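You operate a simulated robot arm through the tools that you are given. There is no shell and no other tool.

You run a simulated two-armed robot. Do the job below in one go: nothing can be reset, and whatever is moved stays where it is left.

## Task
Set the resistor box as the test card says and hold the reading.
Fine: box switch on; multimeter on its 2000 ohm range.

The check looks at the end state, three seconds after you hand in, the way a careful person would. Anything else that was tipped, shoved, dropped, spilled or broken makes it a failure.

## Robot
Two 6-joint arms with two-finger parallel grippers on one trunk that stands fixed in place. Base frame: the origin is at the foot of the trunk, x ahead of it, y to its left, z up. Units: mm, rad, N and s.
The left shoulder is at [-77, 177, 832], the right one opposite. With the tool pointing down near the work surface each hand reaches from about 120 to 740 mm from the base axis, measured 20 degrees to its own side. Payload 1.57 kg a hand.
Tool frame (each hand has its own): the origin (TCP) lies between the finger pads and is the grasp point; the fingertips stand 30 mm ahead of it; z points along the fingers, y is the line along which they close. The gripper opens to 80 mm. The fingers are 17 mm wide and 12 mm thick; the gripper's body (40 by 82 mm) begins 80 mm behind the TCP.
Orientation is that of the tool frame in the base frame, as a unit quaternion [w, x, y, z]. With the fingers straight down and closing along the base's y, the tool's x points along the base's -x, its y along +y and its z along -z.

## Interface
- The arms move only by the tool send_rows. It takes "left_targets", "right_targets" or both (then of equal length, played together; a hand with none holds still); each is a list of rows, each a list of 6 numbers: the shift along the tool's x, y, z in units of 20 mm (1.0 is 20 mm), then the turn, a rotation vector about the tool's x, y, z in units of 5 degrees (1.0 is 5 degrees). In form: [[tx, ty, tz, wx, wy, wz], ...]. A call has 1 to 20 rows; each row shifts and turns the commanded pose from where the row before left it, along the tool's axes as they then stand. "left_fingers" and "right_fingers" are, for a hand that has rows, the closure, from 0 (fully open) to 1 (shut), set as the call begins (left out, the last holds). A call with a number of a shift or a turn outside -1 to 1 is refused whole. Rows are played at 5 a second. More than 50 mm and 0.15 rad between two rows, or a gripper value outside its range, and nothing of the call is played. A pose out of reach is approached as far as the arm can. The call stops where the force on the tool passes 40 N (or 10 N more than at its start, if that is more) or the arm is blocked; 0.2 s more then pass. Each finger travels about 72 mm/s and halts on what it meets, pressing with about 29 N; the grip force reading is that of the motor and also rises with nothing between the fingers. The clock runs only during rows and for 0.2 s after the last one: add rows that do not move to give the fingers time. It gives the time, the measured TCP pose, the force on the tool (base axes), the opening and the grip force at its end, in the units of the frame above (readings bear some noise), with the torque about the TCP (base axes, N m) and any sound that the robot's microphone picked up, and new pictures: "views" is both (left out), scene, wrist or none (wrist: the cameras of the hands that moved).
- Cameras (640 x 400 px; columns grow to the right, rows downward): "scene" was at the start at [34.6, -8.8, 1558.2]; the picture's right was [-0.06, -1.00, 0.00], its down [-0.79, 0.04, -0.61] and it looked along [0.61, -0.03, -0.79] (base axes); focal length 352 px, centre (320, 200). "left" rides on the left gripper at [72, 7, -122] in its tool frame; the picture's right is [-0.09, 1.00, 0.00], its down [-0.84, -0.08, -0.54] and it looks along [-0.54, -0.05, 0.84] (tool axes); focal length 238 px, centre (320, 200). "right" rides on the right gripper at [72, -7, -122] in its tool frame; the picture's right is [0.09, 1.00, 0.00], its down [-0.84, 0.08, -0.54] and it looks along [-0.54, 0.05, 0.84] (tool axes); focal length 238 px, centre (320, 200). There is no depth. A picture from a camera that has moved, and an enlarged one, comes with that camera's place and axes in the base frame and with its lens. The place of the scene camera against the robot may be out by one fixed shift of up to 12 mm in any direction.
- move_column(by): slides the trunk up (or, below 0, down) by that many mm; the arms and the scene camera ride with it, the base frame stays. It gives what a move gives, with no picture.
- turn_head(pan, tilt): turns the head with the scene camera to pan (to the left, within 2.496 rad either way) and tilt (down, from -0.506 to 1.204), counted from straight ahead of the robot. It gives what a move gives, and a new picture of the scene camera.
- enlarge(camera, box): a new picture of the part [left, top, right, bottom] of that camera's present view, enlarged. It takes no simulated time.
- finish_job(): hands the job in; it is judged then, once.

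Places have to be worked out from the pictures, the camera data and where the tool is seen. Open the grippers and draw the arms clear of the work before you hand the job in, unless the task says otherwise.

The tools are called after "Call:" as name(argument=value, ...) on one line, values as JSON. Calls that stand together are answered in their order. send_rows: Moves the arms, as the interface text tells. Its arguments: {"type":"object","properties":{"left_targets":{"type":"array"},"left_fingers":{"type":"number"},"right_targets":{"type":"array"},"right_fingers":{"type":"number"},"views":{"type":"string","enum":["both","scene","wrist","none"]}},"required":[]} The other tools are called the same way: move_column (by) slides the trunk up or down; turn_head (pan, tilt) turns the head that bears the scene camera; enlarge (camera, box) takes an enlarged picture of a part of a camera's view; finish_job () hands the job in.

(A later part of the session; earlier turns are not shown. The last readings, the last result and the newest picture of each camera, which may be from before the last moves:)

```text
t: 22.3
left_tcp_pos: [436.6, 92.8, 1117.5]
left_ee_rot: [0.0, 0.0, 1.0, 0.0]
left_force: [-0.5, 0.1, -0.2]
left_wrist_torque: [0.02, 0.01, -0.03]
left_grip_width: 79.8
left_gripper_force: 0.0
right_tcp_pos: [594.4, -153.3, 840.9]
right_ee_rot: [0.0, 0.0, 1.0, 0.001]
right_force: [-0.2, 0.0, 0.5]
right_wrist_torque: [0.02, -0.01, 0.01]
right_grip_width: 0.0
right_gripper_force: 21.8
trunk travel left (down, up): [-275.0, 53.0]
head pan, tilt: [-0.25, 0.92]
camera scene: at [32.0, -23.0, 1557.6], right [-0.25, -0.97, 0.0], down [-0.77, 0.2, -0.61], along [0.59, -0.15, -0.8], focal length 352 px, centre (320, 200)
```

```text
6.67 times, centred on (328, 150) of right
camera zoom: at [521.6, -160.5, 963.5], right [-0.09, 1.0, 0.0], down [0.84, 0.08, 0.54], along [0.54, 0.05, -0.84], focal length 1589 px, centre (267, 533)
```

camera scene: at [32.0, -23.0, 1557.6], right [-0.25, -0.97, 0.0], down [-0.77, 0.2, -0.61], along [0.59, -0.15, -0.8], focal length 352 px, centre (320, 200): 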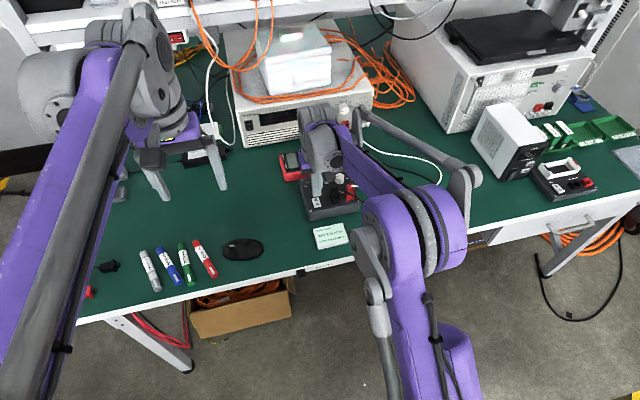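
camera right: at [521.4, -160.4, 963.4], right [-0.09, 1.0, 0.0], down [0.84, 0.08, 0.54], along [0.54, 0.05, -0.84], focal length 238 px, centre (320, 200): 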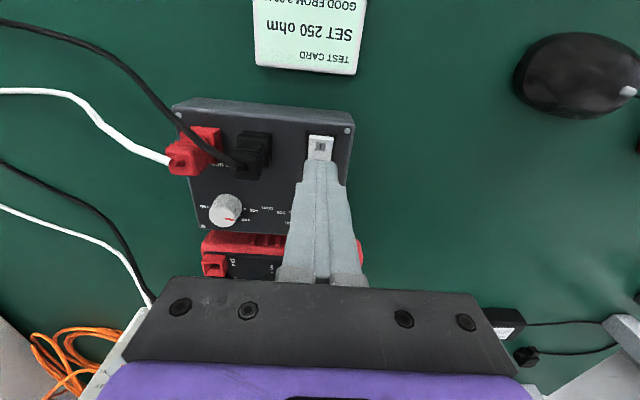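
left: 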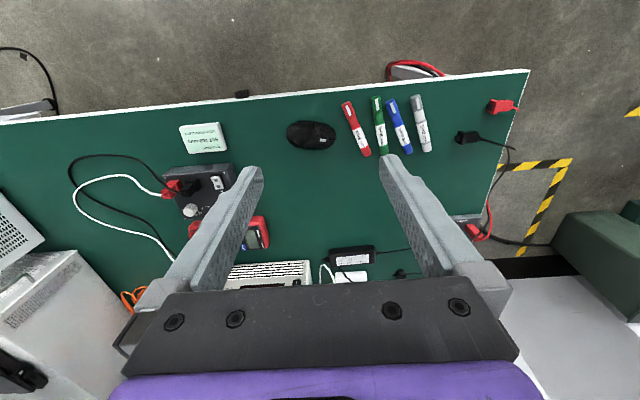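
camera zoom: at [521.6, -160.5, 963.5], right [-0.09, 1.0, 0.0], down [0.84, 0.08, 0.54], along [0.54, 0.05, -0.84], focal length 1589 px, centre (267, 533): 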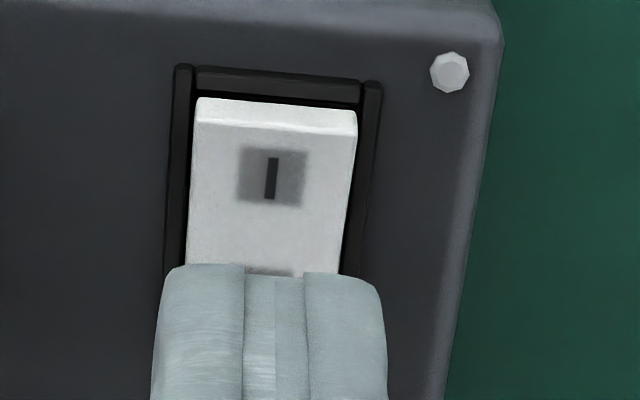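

The I end of the rocker is raised (its end face is visible). The rocker is about 23 mm wide and sits between side rails, so closed fingers (24 mm) would foul the rails. I will use a single finger instead: shift the hand to +y, open to about 50 mm, and tilt the tips 15° forward so the near edge of one finger presses the I end.

Call:
send_rows(right_targets=[[0.175, 0.75, 0, 0, 0, 0], [0.175, 0.75, 0, 0, 0, 0], [0, 0, 0, 0, 0, 0]], right_fingers=1, views="none")

Call:
send_rows(right_targets=[[0, 0, 0, 0, -1, 0], [0, 0, 0, 0, -1, 0], [0, 0, 0, 0, -1, 0], [0, 0, 0, 0, 0, 0], [0, 0, 0, 0, 0, 0]], right_fingers=0.375, views="both")

```text
t: 23.1
left_tcp_pos: [437.4, 92.5, 1117.3]
left_ee_rot: [0.0, 0.0, 1.0, 0.0]
left_force: [0.1, -0.4, 0.3]
left_wrist_torque: [0.0, 0.01, 0.04]
left_grip_width: 80.1
left_gripper_force: 0.1
right_tcp_pos: [586.8, -123.4, 840.5]
right_ee_rot: [-0.001, 0.001, 1.0, 0.0]
right_force: [-0.3, 0.1, -0.3]
right_wrist_torque: [-0.03, 0.01, 0.03]
right_grip_width: 0.0
right_gripper_force: 21.6
trunk travel left (down, up): [-275.0, 53.0]
head pan, tilt: [-0.25, 0.92]
```

```text
t: 24.3
left_tcp_pos: [436.7, 91.7, 1117.4]
left_ee_rot: [0.0, -0.001, 1.0, -0.001]
left_force: [-0.1, 0.3, -0.5]
left_wrist_torque: [-0.03, -0.01, 0.02]
left_grip_width: 80.0
left_gripper_force: 0.0
right_tcp_pos: [586.4, -123.2, 839.6]
right_ee_rot: [0.13, 0.0, 0.991, 0.0]
right_force: [0.1, 0.6, 0.5]
right_wrist_torque: [0.0, -0.03, 0.03]
right_grip_width: 50.0
right_gripper_force: 0.1
trunk travel left (down, up): [-275.0, 53.0]
head pan, tilt: [-0.25, 0.92]
camera scene: at [31.8, -23.0, 1557.6], right [-0.25, -0.97, 0.0], down [-0.77, 0.2, -0.61], along [0.59, -0.15, -0.8], focal length 352 px, centre (320, 200)
camera right: at [486.1, -130.3, 940.0], right [-0.09, 1.0, -0.02], down [0.67, 0.08, 0.74], along [0.74, 0.05, -0.67], focal length 238 px, centre (320, 200)
```

scene: 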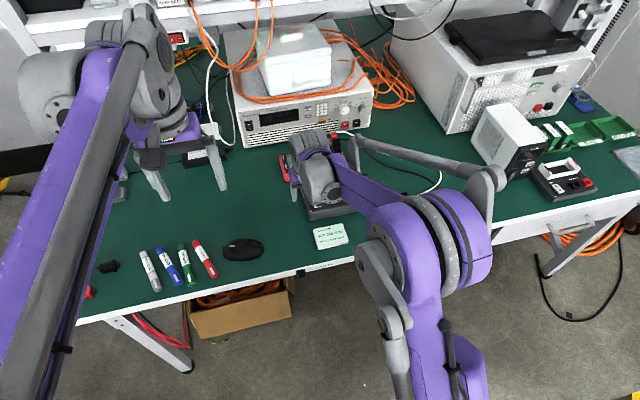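
right: 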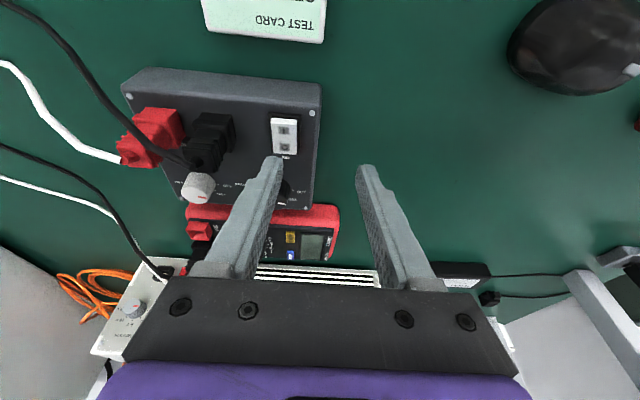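

The tilt and opening are as wanted. I enlarge to check the left finger tip against the rocker.

Call:
enlarge(camera="right", box=[240, 100, 336, 180])

Call:
enlarge(camera="scene", box=[270, 150, 366, 225])

```text
5.00 times, centred on (288, 140) of right
camera zoom: at [486.1, -130.3, 940.0], right [-0.09, 1.0, -0.02], down [0.67, 0.08, 0.74], along [0.74, 0.05, -0.67], focal length 1192 px, centre (480, 500)
```

zoom: 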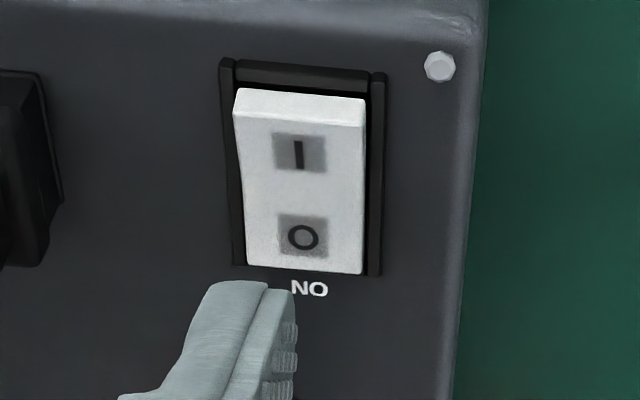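

```text
5.33 times, centred on (318, 188) of scene
camera zoom: at [31.8, -23.0, 1557.6], right [-0.25, -0.97, 0.0], down [-0.77, 0.2, -0.61], along [0.59, -0.15, -0.8], focal length 1877 px, centre (331, 267)
```

zoom: 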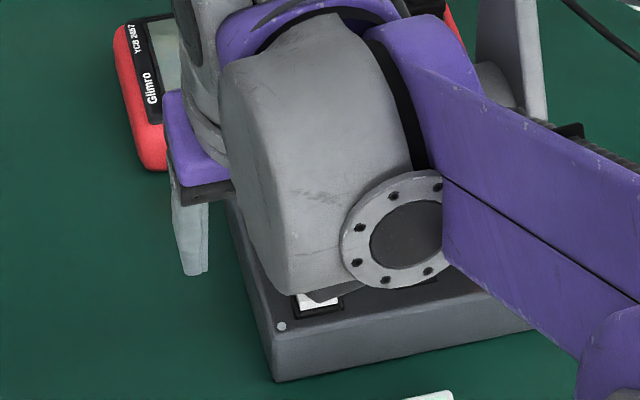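

Finger A spans about y −148 to −161, inside the rocker, with its near edge around x 586. I lower it 26 mm vertically to just above the rocker and look again.

Call:
send_rows(right_targets=[[0.168, 0, 0.628, 0, 0, 0], [0.168, 0, 0.628, 0, 0, 0], [0, 0, 0, 0, 0, 0]], views="wrist")

Call:
enlarge(camera="right", box=[230, 90, 326, 180])

```text
t: 25.1
left_tcp_pos: [436.6, 91.2, 1117.1]
left_ee_rot: [-0.001, 0.0, 1.0, 0.0]
left_force: [0.6, 0.1, -1.1]
left_wrist_torque: [0.04, -0.01, -0.01]
left_grip_width: 80.1
left_gripper_force: 0.0
right_tcp_pos: [586.7, -122.0, 813.8]
right_ee_rot: [0.131, 0.0, 0.991, 0.0]
right_force: [0.1, -0.8, 1.1]
right_wrist_torque: [0.02, 0.0, 0.0]
right_grip_width: 50.2
right_gripper_force: 0.0
trunk travel left (down, up): [-275.0, 53.0]
head pan, tilt: [-0.25, 0.92]
camera right: at [485.7, -130.0, 913.7], right [-0.09, 1.0, -0.02], down [0.67, 0.08, 0.74], along [0.74, 0.05, -0.67], focal length 238 px, centre (320, 200)
```

right: 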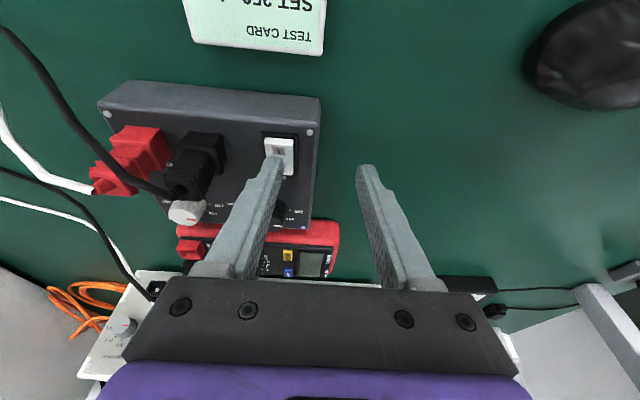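

```text
4.44 times, centred on (278, 135) of right
camera zoom: at [485.7, -130.0, 913.7], right [-0.09, 1.0, -0.02], down [0.67, 0.08, 0.74], along [0.74, 0.05, -0.67], focal length 1059 px, centre (507, 489)
```

zoom: 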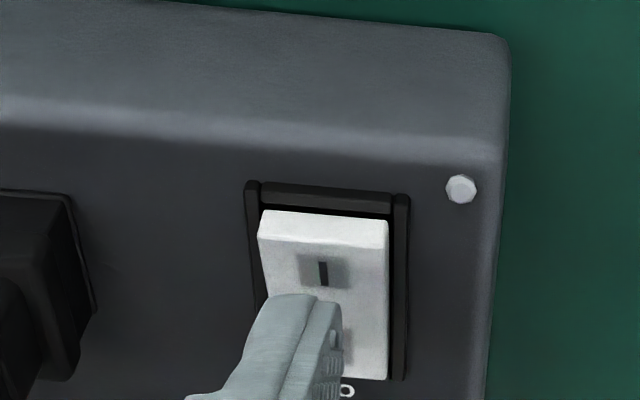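

The tip edge would land about 7–8 mm in from the I end, so I shift 3 mm toward the end. Then I press down gently in 1 mm steps.

Call:
send_rows(right_targets=[[0.145, 0, -0.039, 0, 0, 0], [0.0129, 0, 0.0483, 0, 0, 0], [0.0129, 0, 0.0483, 0, 0, 0], [0.0129, 0, 0.0483, 0, 0, 0], [0.0129, 0, 0.0483, 0, 0, 0], [0.0129, 0, 0.0483, 0, 0, 0], [0.0129, 0, 0.0483, 0, 0, 0], [0.0129, 0, 0.0483, 0, 0, 0], [0.0129, 0, 0.0483, 0, 0, 0]], views="wrist")

Call:
enlarge(camera="right", box=[230, 90, 326, 180])

```text
t: 27.1
left_tcp_pos: [435.7, 92.2, 1118.5]
left_ee_rot: [0.0, 0.0, 1.0, 0.0]
left_force: [-0.6, 0.2, 0.2]
left_wrist_torque: [0.0, -0.01, -0.02]
left_grip_width: 80.0
left_gripper_force: 0.0
right_tcp_pos: [583.5, -122.7, 805.2]
right_ee_rot: [0.131, 0.0, 0.991, 0.0]
right_force: [0.3, -0.3, 0.9]
right_wrist_torque: [0.01, -0.02, 0.0]
right_grip_width: 50.1
right_gripper_force: 0.0
trunk travel left (down, up): [-275.0, 53.0]
head pan, tilt: [-0.25, 0.92]
camera right: at [482.7, -129.8, 904.9], right [-0.09, 1.0, -0.02], down [0.67, 0.08, 0.74], along [0.74, 0.05, -0.67], focal length 238 px, centre (320, 200)
```

right: 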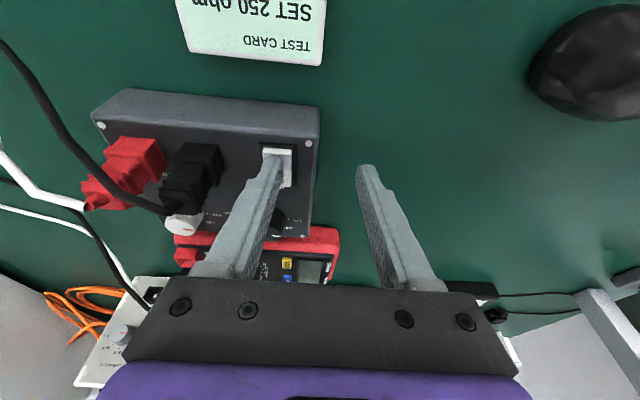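

```text
4.44 times, centred on (278, 135) of right
camera zoom: at [482.7, -129.8, 904.9], right [-0.09, 1.0, -0.02], down [0.67, 0.08, 0.74], along [0.74, 0.05, -0.67], focal length 1059 px, centre (507, 489)
```

zoom: 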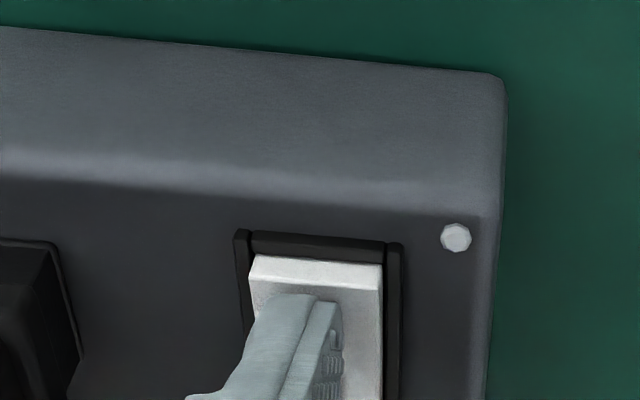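

There is no contact yet, but the tip is very close to the rocker's I end. I continue down up to 6 mm in 1 mm steps.

Call:
send_rows(right_targets=[[0.0129, 0, 0.0483, 0, 0, 0], [0.0129, 0, 0.0483, 0, 0, 0], [0.0129, 0, 0.0483, 0, 0, 0], [0.0129, 0, 0.0483, 0, 0, 0], [0.0129, 0, 0.0483, 0, 0, 0], [0.0129, 0, 0.0483, 0, 0, 0]], views="wrist")

Call:
enlarge(camera="right", box=[230, 90, 326, 180])

```text
t: 28.6
left_tcp_pos: [434.1, 91.1, 1118.2]
left_ee_rot: [0.001, 0.0, 1.0, 0.0]
left_force: [-0.6, -0.1, 0.1]
left_wrist_torque: [0.0, 0.01, 0.02]
left_grip_width: 79.9
left_gripper_force: 0.0
right_tcp_pos: [583.1, -123.0, 802.2]
right_ee_rot: [0.134, 0.0, 0.991, 0.0]
right_force: [-2.4, 0.1, 25.1]
right_wrist_torque: [-0.69, 0.09, -0.1]
right_grip_width: 49.7
right_gripper_force: 0.1
trunk travel left (down, up): [-275.0, 53.0]
head pan, tilt: [-0.25, 0.92]
stopped in row 6 (right hand): the force on the tool passed its limit at 42 N (the readings are from after the stop); the commanded pose is now the measured one
camera right: at [481.7, -129.7, 901.8], right [-0.09, 1.0, -0.03], down [0.66, 0.08, 0.74], along [0.74, 0.05, -0.67], focal length 238 px, centre (320, 200)
```

right: 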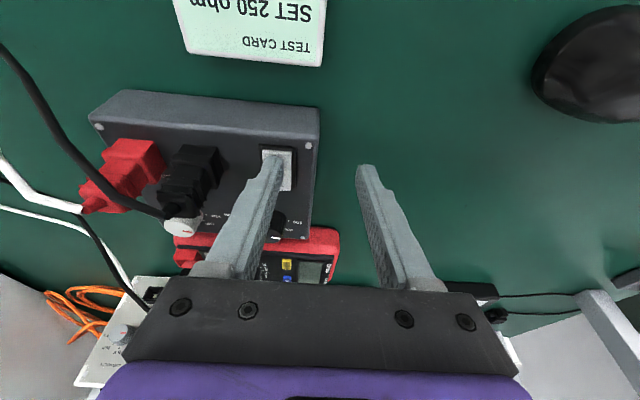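

```text
4.44 times, centred on (278, 135) of right
camera zoom: at [481.7, -129.7, 901.8], right [-0.09, 1.0, -0.03], down [0.66, 0.08, 0.74], along [0.74, 0.05, -0.67], focal length 1059 px, centre (507, 489)
```

zoom: 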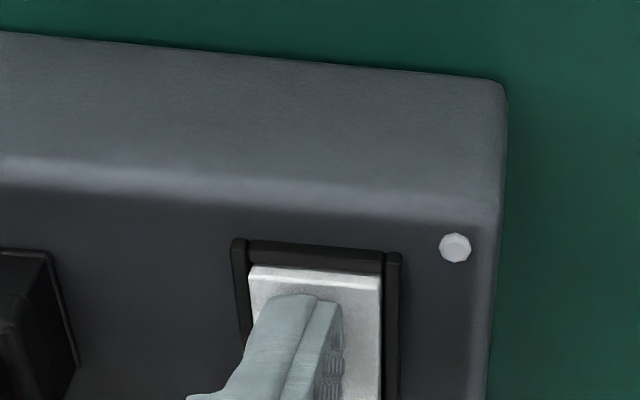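

The force limit was reached at about 42 N. I lift the finger and look at the rocker to see whether it has switched.

Call:
send_rows(right_targets=[[-0.0647, 0, -0.2415, 0, 0, 0], [-0.2588, 0, -0.9659, 0, 0, 0], [-0.2588, 0, -0.9659, 0, 0, 0], [0, 0, 0, 0, 0, 0]], views="wrist")

Call:
enlarge(camera="right", box=[230, 80, 326, 160])

```text
t: 29.6
left_tcp_pos: [436.4, 92.5, 1118.4]
left_ee_rot: [0.0, 0.0, 1.0, 0.0]
left_force: [0.5, 0.2, -0.4]
left_wrist_torque: [0.01, -0.04, 0.01]
left_grip_width: 80.1
left_gripper_force: 0.1
right_tcp_pos: [585.0, -122.5, 845.1]
right_ee_rot: [0.132, 0.0, 0.991, 0.0]
right_force: [0.0, 0.5, 0.1]
right_wrist_torque: [-0.02, -0.02, 0.0]
right_grip_width: 50.1
right_gripper_force: 0.1
trunk travel left (down, up): [-275.0, 53.0]
head pan, tilt: [-0.25, 0.92]
camera right: at [483.0, -129.8, 945.0], right [-0.09, 1.0, -0.03], down [0.67, 0.08, 0.74], along [0.74, 0.05, -0.67], focal length 238 px, centre (320, 200)
```

right: 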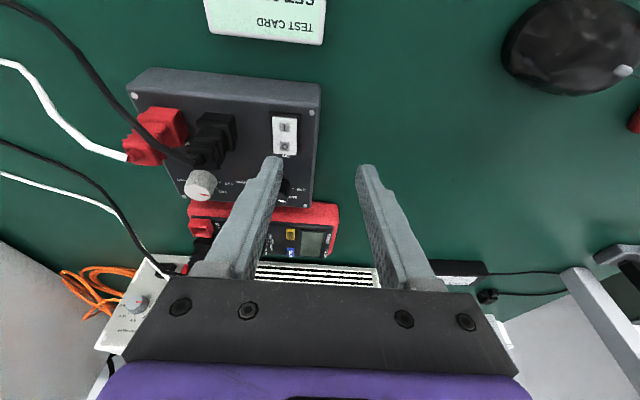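

```text
5.00 times, centred on (278, 120) of right
camera zoom: at [483.0, -129.8, 945.0], right [-0.09, 1.0, -0.03], down [0.67, 0.08, 0.74], along [0.74, 0.05, -0.67], focal length 1192 px, centre (530, 600)
```

zoom: 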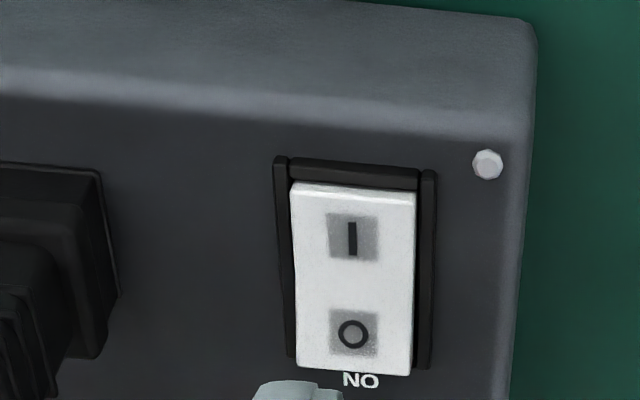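

The rocker's I end is now down and its O end overlaps the ON label, so it has switched to I. I set the tool vertical again and move over the coarse (black) knob with the fingers at about 45 mm opening.

Call:
send_rows(right_targets=[[0, 0, 0, 0, 1, 0], [0, 0, 0, 0, 1, 0], [0, 0, 0, 0, 1, 0], [0, 0, 0, 0, 0.05, 0], [-0.966, -0.495, 0, 0, 0, 0], [-0.966, -0.495, 0, 0, 0, 0], [-0.966, -0.495, 0, 0, 0, 0], [-0.966, -0.495, 0, 0, 0, 0], [0, 0, 0, 0, 0, 0]], right_fingers=0.4375, views="both")

Call:
enlarge(camera="right", box=[272, 120, 368, 200])

Call:
enlarge(camera="scene", box=[276, 130, 372, 225])

```text
t: 31.6
left_tcp_pos: [435.4, 93.6, 1117.6]
left_ee_rot: [0.0, 0.001, 1.0, 0.0]
left_force: [0.4, -0.6, 0.2]
left_wrist_torque: [0.01, -0.01, 0.01]
left_grip_width: 79.7
left_gripper_force: 0.2
right_tcp_pos: [662.0, -163.7, 844.8]
right_ee_rot: [0.001, 0.0, 1.0, -0.001]
right_force: [-0.1, 0.3, -0.3]
right_wrist_torque: [0.0, -0.03, -0.03]
right_grip_width: 45.1
right_gripper_force: 0.0
trunk travel left (down, up): [-275.0, 53.0]
head pan, tilt: [-0.25, 0.92]
camera scene: at [31.5, -22.7, 1557.6], right [-0.25, -0.97, 0.0], down [-0.77, 0.2, -0.61], along [0.59, -0.15, -0.8], focal length 352 px, centre (320, 200)
camera right: at [590.0, -170.3, 967.9], right [-0.09, 1.0, 0.0], down [0.84, 0.08, 0.54], along [0.54, 0.05, -0.84], focal length 238 px, centre (320, 200)
```

scene: 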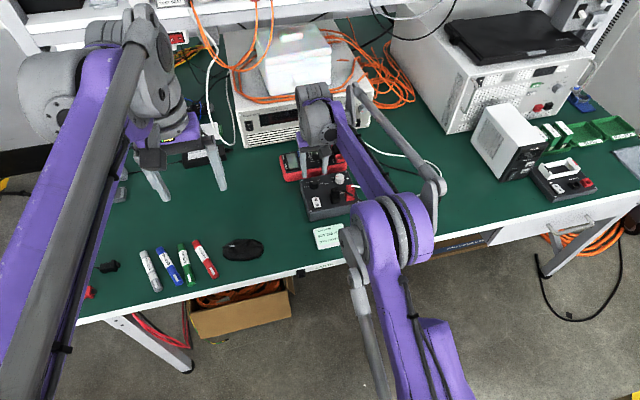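
right: 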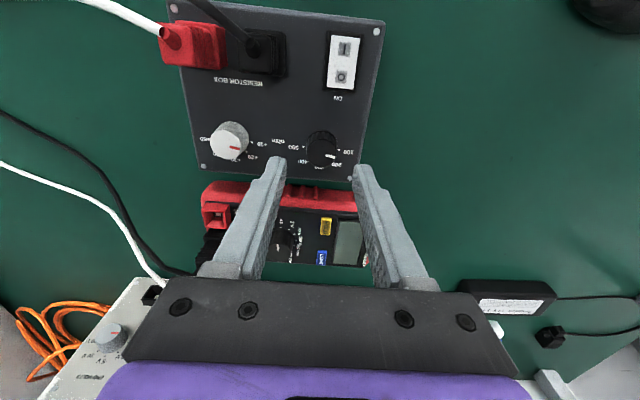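

```text
5.00 times, centred on (320, 160) of right
camera zoom: at [590.0, -170.3, 967.9], right [-0.09, 1.0, 0.0], down [0.84, 0.08, 0.54], along [0.54, 0.05, -0.84], focal length 1192 px, centre (320, 400)
```

zoom: 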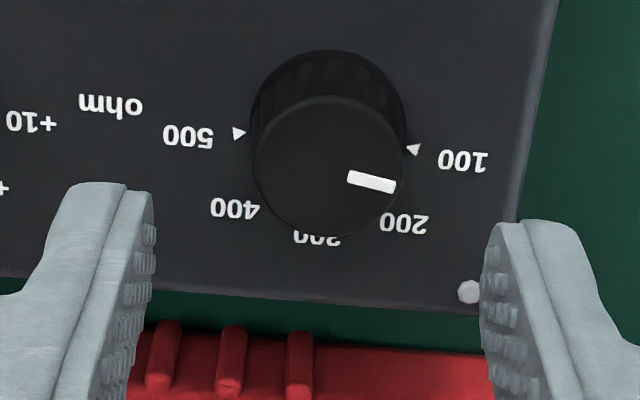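

```text
4.21 times, centred on (324, 178) of scene
camera zoom: at [31.5, -22.7, 1557.6], right [-0.25, -0.97, 0.0], down [-0.77, 0.2, -0.61], along [0.59, -0.15, -0.8], focal length 1482 px, centre (303, 295)
```

zoom: 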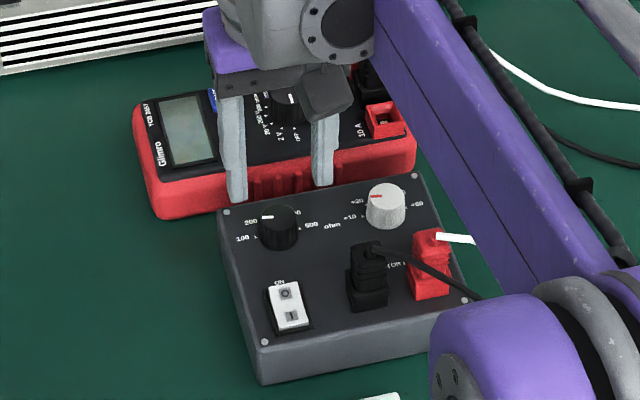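

Relative to the finger axis, the knob sits about 1.2 mm toward +y and is centred in x. I correct that and lower so the fingertips are about 5 mm above the box top (TCP z ≈ 802).

Call:
send_rows(right_targets=[[0, 0.065, 0, 0, 0, 0], [0, 0, 0.72, 0, 0, 0], [0, 0, 0.72, 0, 0, 0], [0, 0, 0.36, 0, 0, 0], [0, 0, 0.35, 0, 0, 0], [0, 0, 0, 0, 0, 0]], views="wrist")

Call:
enlarge(camera="right", box=[272, 110, 368, 190])

Call:
enlarge(camera="scene", box=[296, 160, 360, 210])

```text
t: 33.0
left_tcp_pos: [436.7, 92.4, 1116.6]
left_ee_rot: [0.0, 0.0, 1.0, 0.0]
left_force: [-0.2, 0.6, 0.6]
left_wrist_torque: [-0.03, 0.03, 0.0]
left_grip_width: 79.9
left_gripper_force: 0.1
right_tcp_pos: [662.2, -162.3, 802.4]
right_ee_rot: [0.0, 0.001, 1.0, 0.0]
right_force: [-0.5, -0.6, 0.3]
right_wrist_torque: [0.0, 0.02, -0.02]
right_grip_width: 45.0
right_gripper_force: 0.1
trunk travel left (down, up): [-275.0, 53.0]
head pan, tilt: [-0.25, 0.92]
camera right: at [589.7, -168.7, 925.1], right [-0.09, 1.0, 0.0], down [0.84, 0.08, 0.54], along [0.54, 0.05, -0.84], focal length 238 px, centre (320, 200)
```

right: 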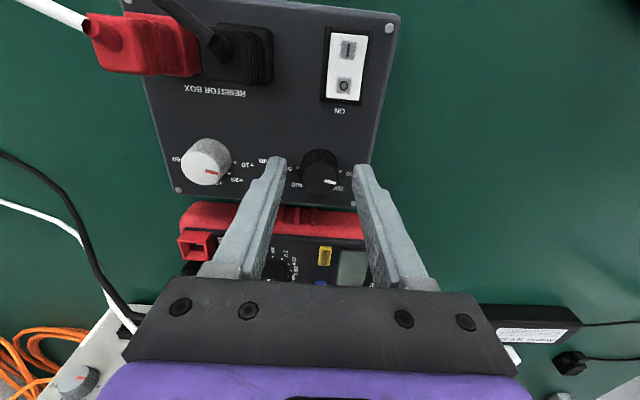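

```text
5.00 times, centred on (320, 150) of right
camera zoom: at [589.7, -168.7, 925.1], right [-0.09, 1.0, 0.0], down [0.84, 0.08, 0.54], along [0.54, 0.05, -0.84], focal length 1192 px, centre (320, 450)
```

zoom: 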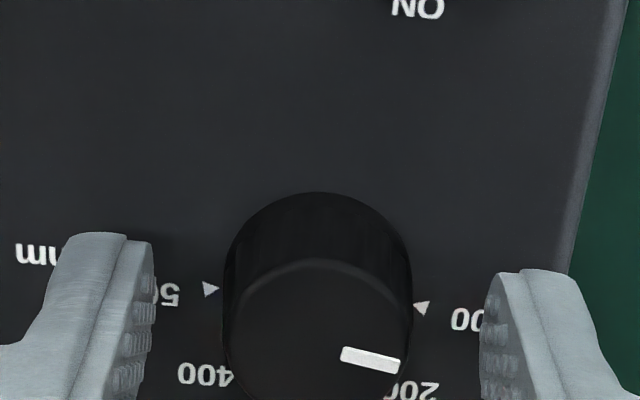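

```text
8.00 times, centred on (328, 185) of scene
camera zoom: at [31.9, -23.0, 1557.6], right [-0.25, -0.97, 0.0], down [-0.77, 0.2, -0.61], along [0.59, -0.15, -0.8], focal length 2816 px, centre (256, 320)
```

zoom: 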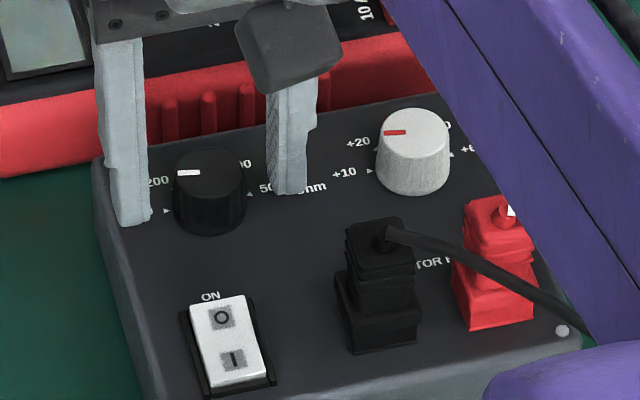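

The fingers straddle the coarse knob evenly. I close on it.

Call:
send_rows(right_targets=[[0, 0, 0, 0, 0, 0], [0, 0, 0, 0, 0, 0], [0, 0, 0, 0, 0, 0], [0, 0, 0, 0, 0, 0]], right_fingers=1, views="wrist")

Call:
enlarge(camera="right", box=[272, 110, 368, 190])

```text
t: 34.0
left_tcp_pos: [436.4, 91.5, 1117.2]
left_ee_rot: [-0.001, -0.001, 1.0, 0.0]
left_force: [-0.1, 0.5, 0.3]
left_wrist_torque: [0.03, -0.01, 0.0]
left_grip_width: 79.9
left_gripper_force: 0.0
right_tcp_pos: [661.6, -162.5, 803.4]
right_ee_rot: [0.0, 0.0, 1.0, -0.001]
right_force: [-0.5, -1.1, -0.1]
right_wrist_torque: [-0.03, -0.01, 0.0]
right_grip_width: 24.8
right_gripper_force: 29.2
trunk travel left (down, up): [-275.0, 53.0]
head pan, tilt: [-0.25, 0.92]
camera right: at [589.8, -169.0, 925.1], right [-0.09, 1.0, 0.0], down [0.84, 0.08, 0.54], along [0.54, 0.05, -0.84], focal length 238 px, centre (320, 200)
```

right: 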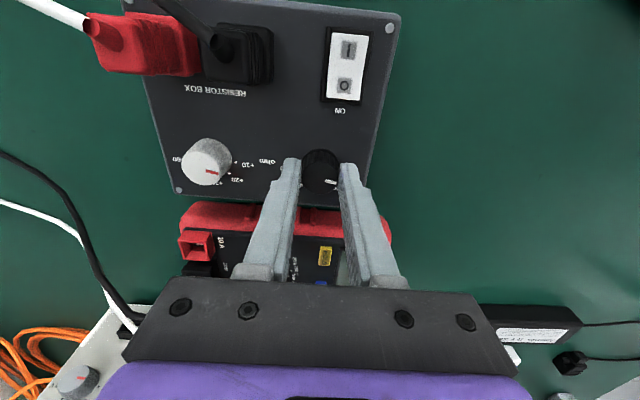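

```text
5.00 times, centred on (320, 150) of right
camera zoom: at [589.8, -169.0, 925.1], right [-0.09, 1.0, 0.0], down [0.84, 0.08, 0.54], along [0.54, 0.05, -0.84], focal length 1192 px, centre (320, 450)
```

zoom: 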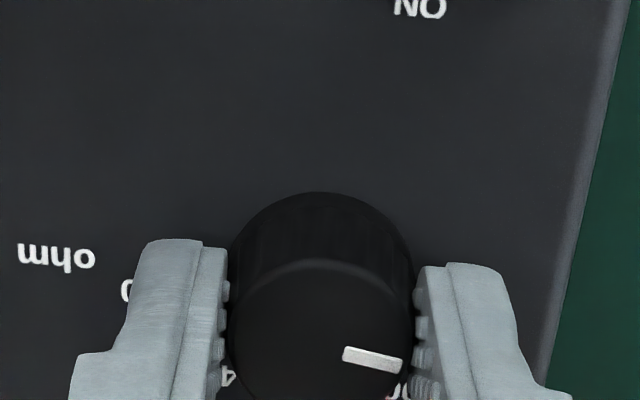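

The grip is firm at 24.8 mm with no side force. I turn 41° clockwise as seen from above (+z of the tool), one step from 100 to 200.

Call:
send_rows(right_targets=[[0, 0, 0, 0, 0, 0.82], [0, 0, 0, 0, 0, 0.82], [0, 0, 0, 0, 0, 0.82], [0, 0, 0, 0, 0, 0.82], [0, 0, 0, 0, 0, 0.82], [0, 0, 0, 0, 0, 0.82], [0, 0, 0, 0, 0, 0.82], [0, 0, 0, 0, 0, 0.82], [0, 0, 0, 0, 0, 0.82], [0, 0, 0, 0, 0, 0.82], [0, 0, 0, 0, 0, 0]], views="both")

Call:
enlarge(camera="scene", box=[296, 160, 360, 210])

Call:
enlarge(camera="right", box=[272, 110, 368, 190])

```text
t: 36.4
left_tcp_pos: [436.5, 91.6, 1118.0]
left_ee_rot: [0.0, 0.001, 1.0, 0.001]
left_force: [-0.3, -0.4, -1.0]
left_wrist_torque: [-0.01, 0.01, -0.01]
left_grip_width: 80.0
left_gripper_force: 0.0
right_tcp_pos: [661.9, -161.3, 803.3]
right_ee_rot: [-0.001, 0.35, 0.937, -0.001]
right_force: [-2.7, -4.2, -1.4]
right_wrist_torque: [-0.04, 0.2, 0.03]
right_grip_width: 24.9
right_gripper_force: 28.6
trunk travel left (down, up): [-275.0, 53.0]
head pan, tilt: [-0.25, 0.92]
camera scene: at [31.8, -23.5, 1557.6], right [-0.25, -0.97, 0.0], down [-0.77, 0.2, -0.61], along [0.59, -0.15, -0.8], focal length 352 px, centre (320, 200)
camera right: at [603.3, -119.9, 925.1], right [0.58, 0.81, 0.0], down [0.68, -0.49, 0.54], along [0.44, -0.32, -0.84], focal length 238 px, centre (320, 200)
```

scene: 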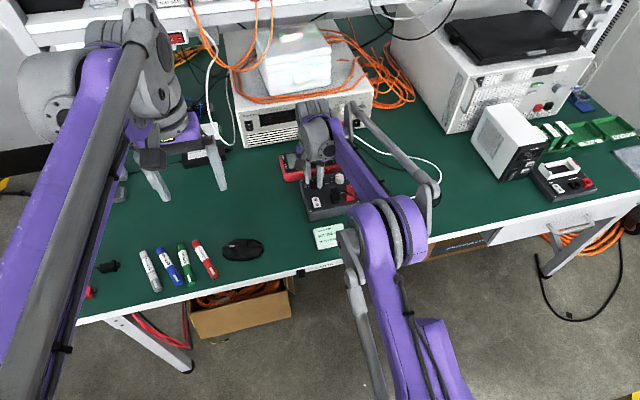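
right: 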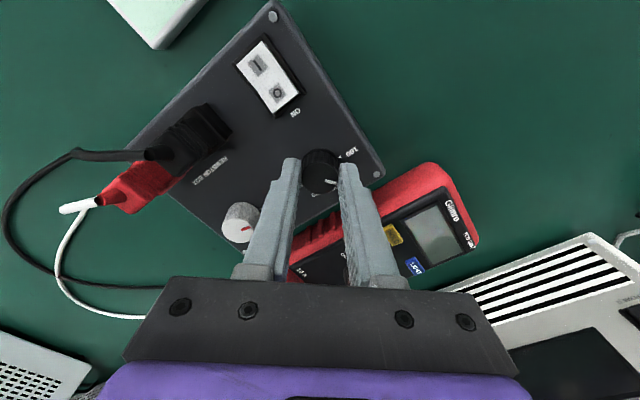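

```text
8.00 times, centred on (328, 185) of scene
camera zoom: at [31.8, -23.5, 1557.6], right [-0.25, -0.97, 0.0], down [-0.77, 0.2, -0.61], along [0.59, -0.15, -0.8], focal length 2816 px, centre (256, 320)
```

zoom: 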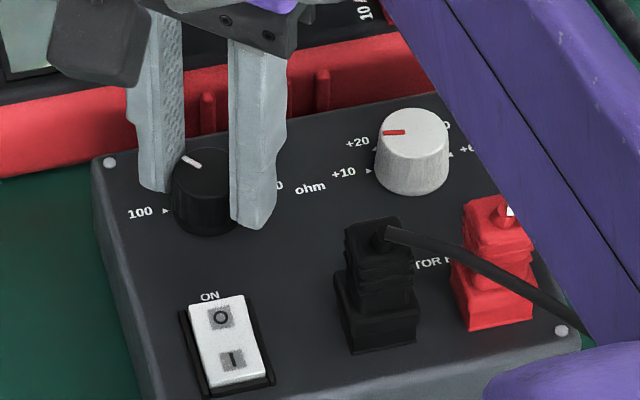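

```text
5.00 times, centred on (320, 150) of right
camera zoom: at [603.3, -119.9, 925.1], right [0.58, 0.81, 0.0], down [0.68, -0.49, 0.54], along [0.44, -0.32, -0.84], focal length 1192 px, centre (320, 450)
```

zoom: 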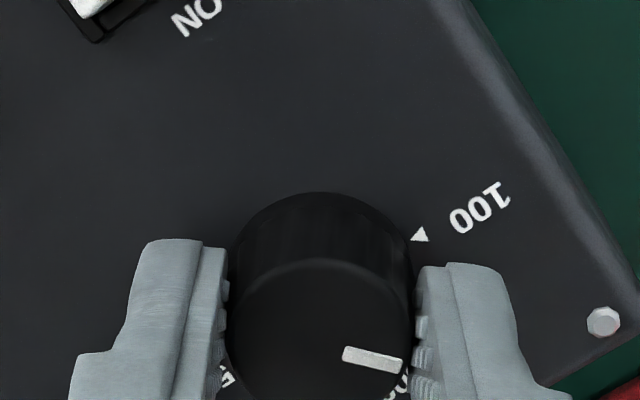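

The knob followed the turn and the box did not move. I open the fingers, lift 45 mm and turn the hand back, then check the pointer.

Call:
send_rows(right_targets=[[0, 0, 0, 0, 0, 0], [0, 0, 0, 0, 0, 0], [0, 0, 0, 0, 0, 0], [0, 0, -0.75, 0, 0, 0], [0, 0, -0.75, 0, 0, 0], [0, 0, -0.75, 0, 0, 0], [0, 0, 0, 0, 0, -1], [0, 0, 0, 0, 0, -1], [0, 0, 0, 0, 0, -1], [0, 0, 0, 0, 0, -1], [0, 0, 0, 0, 0, -1], [0, 0, 0, 0, 0, -1], [0, 0, 0, 0, 0, -1], [0, 0, 0, 0, 0, -1], [0, 0, 0, 0, 0, -0.2], [0, 0, 0, 0, 0, 0]], right_fingers=0.4375, views="wrist")

Call:
enlarge(camera="right", box=[272, 110, 368, 190])

Call:
enlarge(camera="scene", box=[296, 160, 360, 210])

```text
t: 39.8
left_tcp_pos: [437.6, 92.3, 1117.4]
left_ee_rot: [-0.001, -0.001, 1.0, 0.001]
left_force: [0.0, 0.0, -0.8]
left_wrist_torque: [-0.03, -0.03, -0.02]
left_grip_width: 79.9
left_gripper_force: 0.0
right_tcp_pos: [661.4, -161.8, 846.1]
right_ee_rot: [0.0, -0.001, 1.0, 0.0]
right_force: [0.2, -0.1, 0.5]
right_wrist_torque: [-0.01, 0.01, 0.02]
right_grip_width: 45.0
right_gripper_force: 0.0
trunk travel left (down, up): [-275.0, 53.0]
head pan, tilt: [-0.25, 0.92]
camera right: at [590.0, -168.4, 969.3], right [-0.09, 1.0, 0.0], down [0.84, 0.08, 0.54], along [0.54, 0.05, -0.84], focal length 238 px, centre (320, 200)
```

right: 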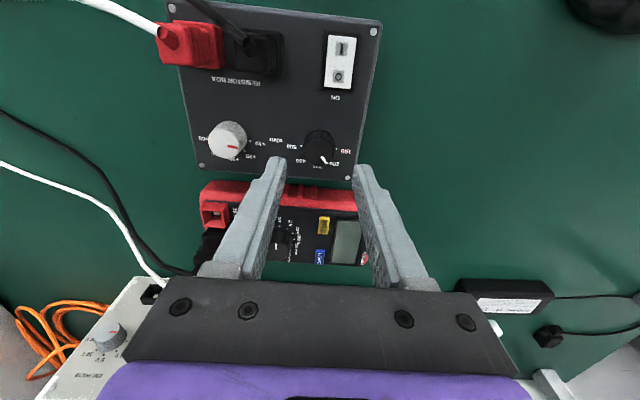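

```text
5.00 times, centred on (320, 150) of right
camera zoom: at [590.0, -168.4, 969.3], right [-0.09, 1.0, 0.0], down [0.84, 0.08, 0.54], along [0.54, 0.05, -0.84], focal length 1192 px, centre (320, 450)
```

zoom: 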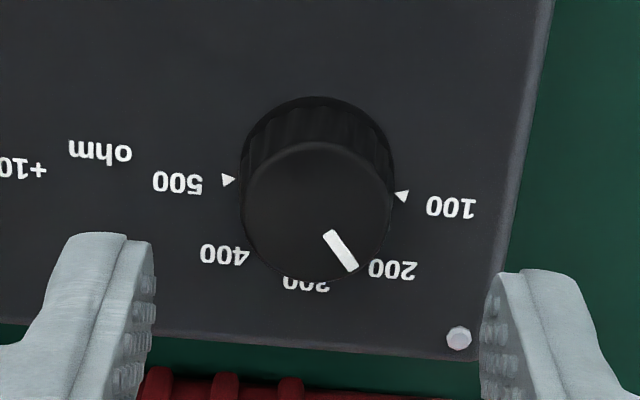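

```text
8.00 times, centred on (328, 185) of scene
camera zoom: at [32.0, -23.0, 1557.6], right [-0.25, -0.97, 0.0], down [-0.77, 0.2, -0.61], along [0.59, -0.15, -0.8], focal length 2816 px, centre (256, 320)
```

zoom: 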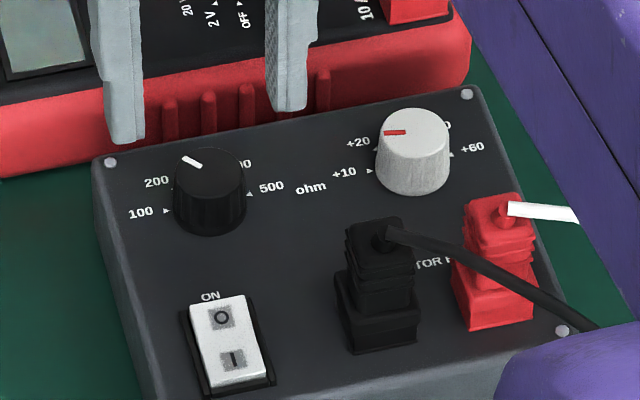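

The pointer is at or near 200. I zoom in closely to measure it against the 200 mark.

Call:
enlarge(camera="scene", box=[306, 172, 334, 192])

Call:
enlarge(camera="right", box=[300, 120, 348, 176])

```text
16.00 times, centred on (320, 182) of scene
camera zoom: at [32.0, -23.0, 1557.6], right [-0.25, -0.97, 0.0], down [-0.77, 0.2, -0.61], along [0.59, -0.15, -0.8], focal length 5632 px, centre (320, 488)
```

zoom: 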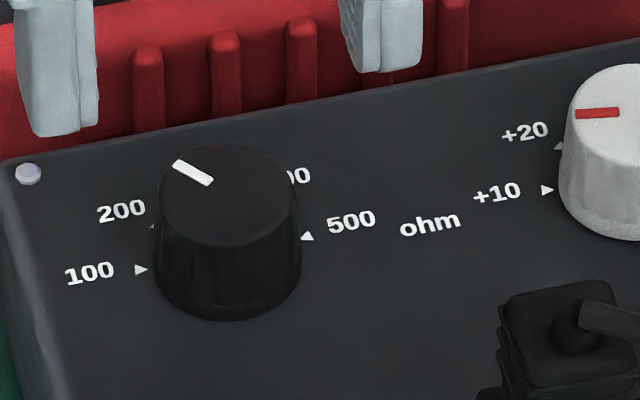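

```text
7.14 times, centred on (324, 148) of right
camera zoom: at [590.0, -168.4, 969.3], right [-0.09, 1.0, 0.0], down [0.84, 0.08, 0.54], along [0.54, 0.05, -0.84], focal length 1702 px, centre (291, 571)
```

zoom: 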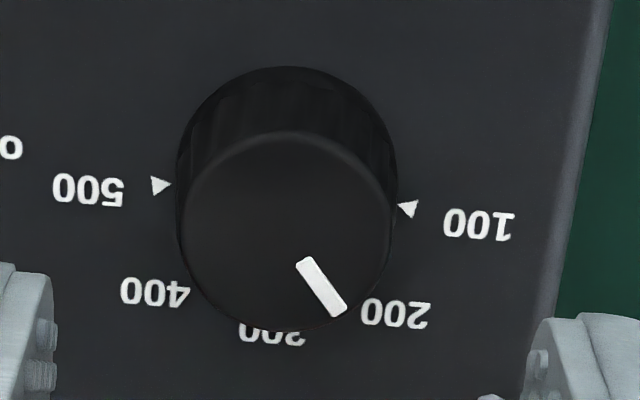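

Both views give the pointer at 50° against the 200 mark at 50°, so the coarse knob is on 200. I move over to the fine (white) knob, 76.7 mm toward −y.

Call:
send_rows(right_targets=[[0, -0.959, 0, 0, 0, 0], [0, -0.959, 0, 0, 0, 0], [0, -0.959, 0, 0, 0, 0], [0, -0.959, 0, 0, 0, 0], [0, 0, 0, 0, 0, 0]], views="wrist")

Call:
enlarge(camera="right", box=[272, 110, 368, 190])

```text
t: 41.0
left_tcp_pos: [436.6, 92.5, 1117.1]
left_ee_rot: [0.0, 0.0, 1.0, 0.0]
left_force: [-0.3, 0.3, -0.6]
left_wrist_torque: [-0.01, 0.01, -0.01]
left_grip_width: 79.8
left_gripper_force: 0.1
right_tcp_pos: [659.9, -238.8, 848.9]
right_ee_rot: [0.0, 0.0, 1.0, -0.001]
right_force: [-0.4, 0.5, 1.0]
right_wrist_torque: [-0.01, -0.01, 0.04]
right_grip_width: 45.0
right_gripper_force: 0.2
trunk travel left (down, up): [-275.0, 53.0]
head pan, tilt: [-0.25, 0.92]
camera right: at [589.1, -245.2, 971.4], right [-0.09, 1.0, 0.0], down [0.84, 0.08, 0.54], along [0.54, 0.05, -0.84], focal length 238 px, centre (320, 200)
```

right: 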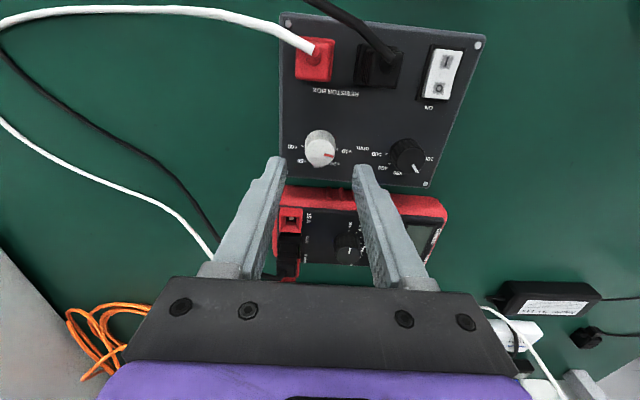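

```text
5.00 times, centred on (320, 150) of right
camera zoom: at [589.1, -245.2, 971.4], right [-0.09, 1.0, 0.0], down [0.84, 0.08, 0.54], along [0.54, 0.05, -0.84], focal length 1192 px, centre (320, 450)
```

zoom: 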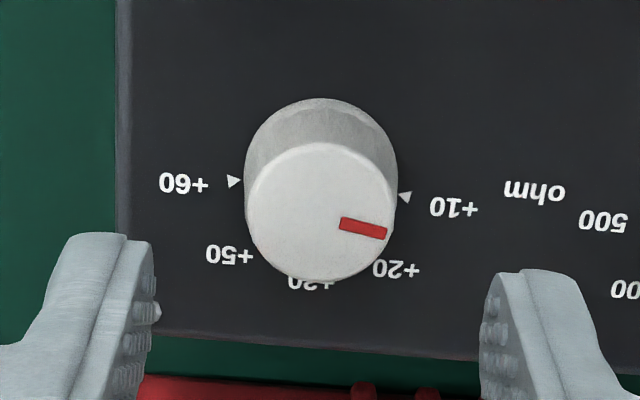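

The hand is centred on the white knob within about 0.5 mm, and the pointer reads about 9–10° (+10). I turn the hand 60° counter-clockwise first, then descend to grip height.

Call:
send_rows(right_targets=[[0, 0.02, 0, 0, 0, -1], [0, 0, 0, 0, 0, -1], [0, 0, 0, 0, 0, -1], [0, 0, 0, 0, 0, -1], [0, 0, 0, 0, 0, -1], [0, 0, 0, 0, 0, -1], [0, 0, 0, 0, 0, -1], [0, 0, 0, 0, 0, -1], [0, 0, 0, 0, 0, -1], [0, 0, 0, 0, 0, -1], [0, 0, 0, 0, 0, -1], [0, 0, 0, 0, 0, -1], [0, 0, 0.5, 0, 0, 0], [0, 0, 0.5, 0, 0, 0], [0, 0, 0, 0, 0, 0]], views="both")

Call:
enlarge(camera="right", box=[272, 110, 368, 190])

Call:
enlarge(camera="scene", box=[296, 150, 376, 210])

```text
t: 44.2
left_tcp_pos: [436.6, 92.4, 1119.1]
left_ee_rot: [0.0, 0.0, 1.0, 0.0]
left_force: [0.3, -0.4, 0.5]
left_wrist_torque: [0.0, -0.04, 0.01]
left_grip_width: 80.0
left_gripper_force: 0.2
right_tcp_pos: [661.9, -236.2, 827.4]
right_ee_rot: [-0.001, -0.501, 0.866, 0.0]
right_force: [0.0, 0.2, 0.2]
right_wrist_torque: [-0.02, 0.04, 0.01]
right_grip_width: 44.8
right_gripper_force: 0.1
trunk travel left (down, up): [-275.0, 53.0]
head pan, tilt: [-0.25, 0.92]
camera scene: at [31.9, -23.0, 1557.6], right [-0.25, -0.97, 0.0], down [-0.77, 0.2, -0.61], along [0.59, -0.15, -0.8], focal length 352 px, centre (320, 200)
camera right: at [631.5, -302.5, 949.9], right [-0.91, 0.42, 0.0], down [0.35, 0.76, 0.54], along [0.23, 0.49, -0.84], focal length 238 px, centre (320, 200)
```

scene: 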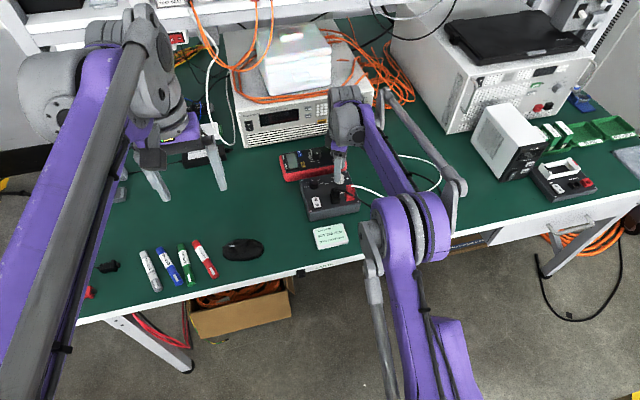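
right: 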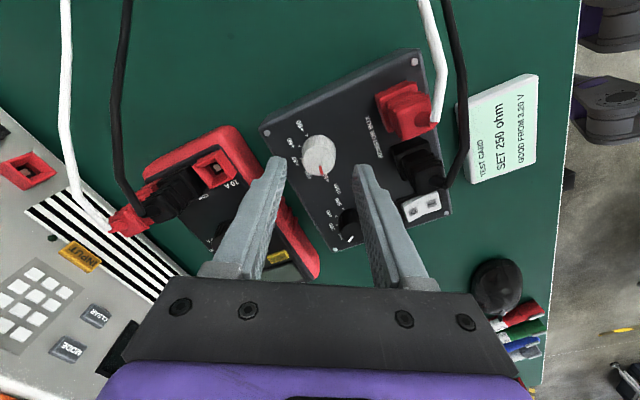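

```text
5.00 times, centred on (320, 150) of right
camera zoom: at [631.5, -302.5, 949.9], right [-0.91, 0.42, 0.0], down [0.35, 0.76, 0.54], along [0.23, 0.49, -0.84], focal length 1192 px, centre (320, 450)
```

zoom: 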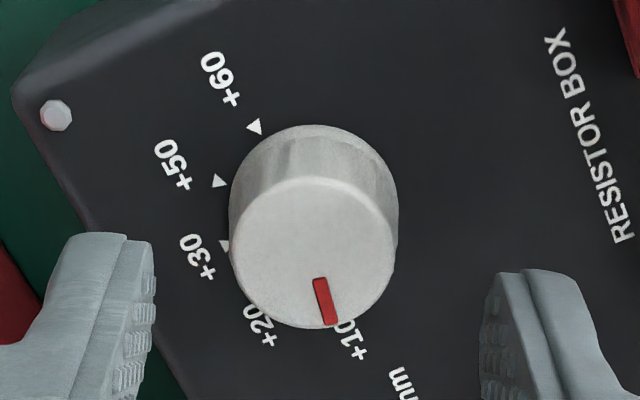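

```text
6.67 times, centred on (336, 180) of scene
camera zoom: at [31.9, -23.0, 1557.6], right [-0.25, -0.97, 0.0], down [-0.77, 0.2, -0.61], along [0.59, -0.15, -0.8], focal length 2347 px, centre (213, 333)
```

zoom: 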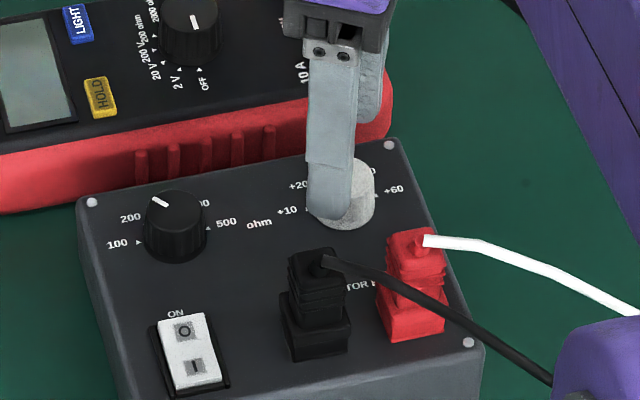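

After the turn, the knob sits about 1.5 mm off along the tool's −y and 1.8 mm along its +x. I correct this, lower 12 mm and check again.

Call:
send_rows(right_targets=[[0.09, -0.075, 0, 0, 0, 0], [0, 0, 0.3, 0, 0, 0], [0, 0, 0.3, 0, 0, 0], [0, 0, 0, 0, 0, 0], [0, 0, 0, 0, 0, 0]], views="wrist")

Call:
enlarge(camera="right", box=[272, 110, 368, 190])

```text
t: 45.4
left_tcp_pos: [436.2, 92.4, 1117.2]
left_ee_rot: [0.0, 0.0, 1.0, 0.001]
left_force: [0.1, -0.6, 0.5]
left_wrist_torque: [0.0, 0.01, 0.0]
left_grip_width: 79.7
left_gripper_force: 0.0
right_tcp_pos: [661.5, -239.7, 814.6]
right_ee_rot: [-0.001, -0.5, 0.866, 0.0]
right_force: [-0.2, 1.2, 0.3]
right_wrist_torque: [0.02, 0.0, 0.0]
right_grip_width: 45.1
right_gripper_force: 0.1
trunk travel left (down, up): [-275.0, 53.0]
head pan, tilt: [-0.25, 0.92]
camera right: at [632.0, -305.7, 937.6], right [-0.91, 0.42, 0.0], down [0.35, 0.76, 0.54], along [0.23, 0.49, -0.84], focal length 238 px, centre (320, 200)
```

right: 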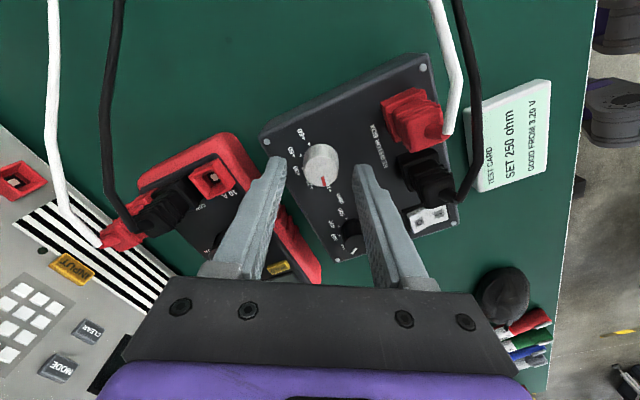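

```text
5.00 times, centred on (320, 150) of right
camera zoom: at [632.0, -305.7, 937.6], right [-0.91, 0.42, 0.0], down [0.35, 0.76, 0.54], along [0.23, 0.49, -0.84], focal length 1192 px, centre (320, 450)
```

zoom: 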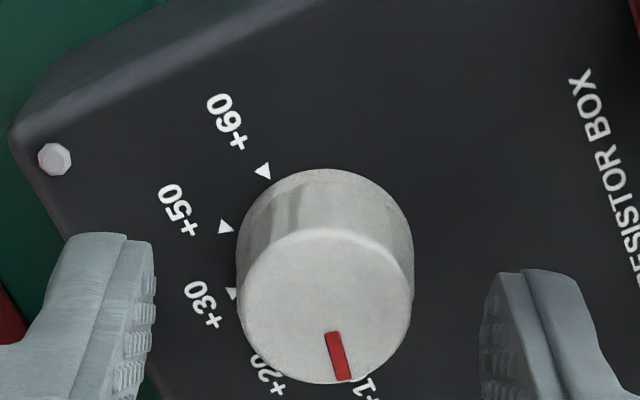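

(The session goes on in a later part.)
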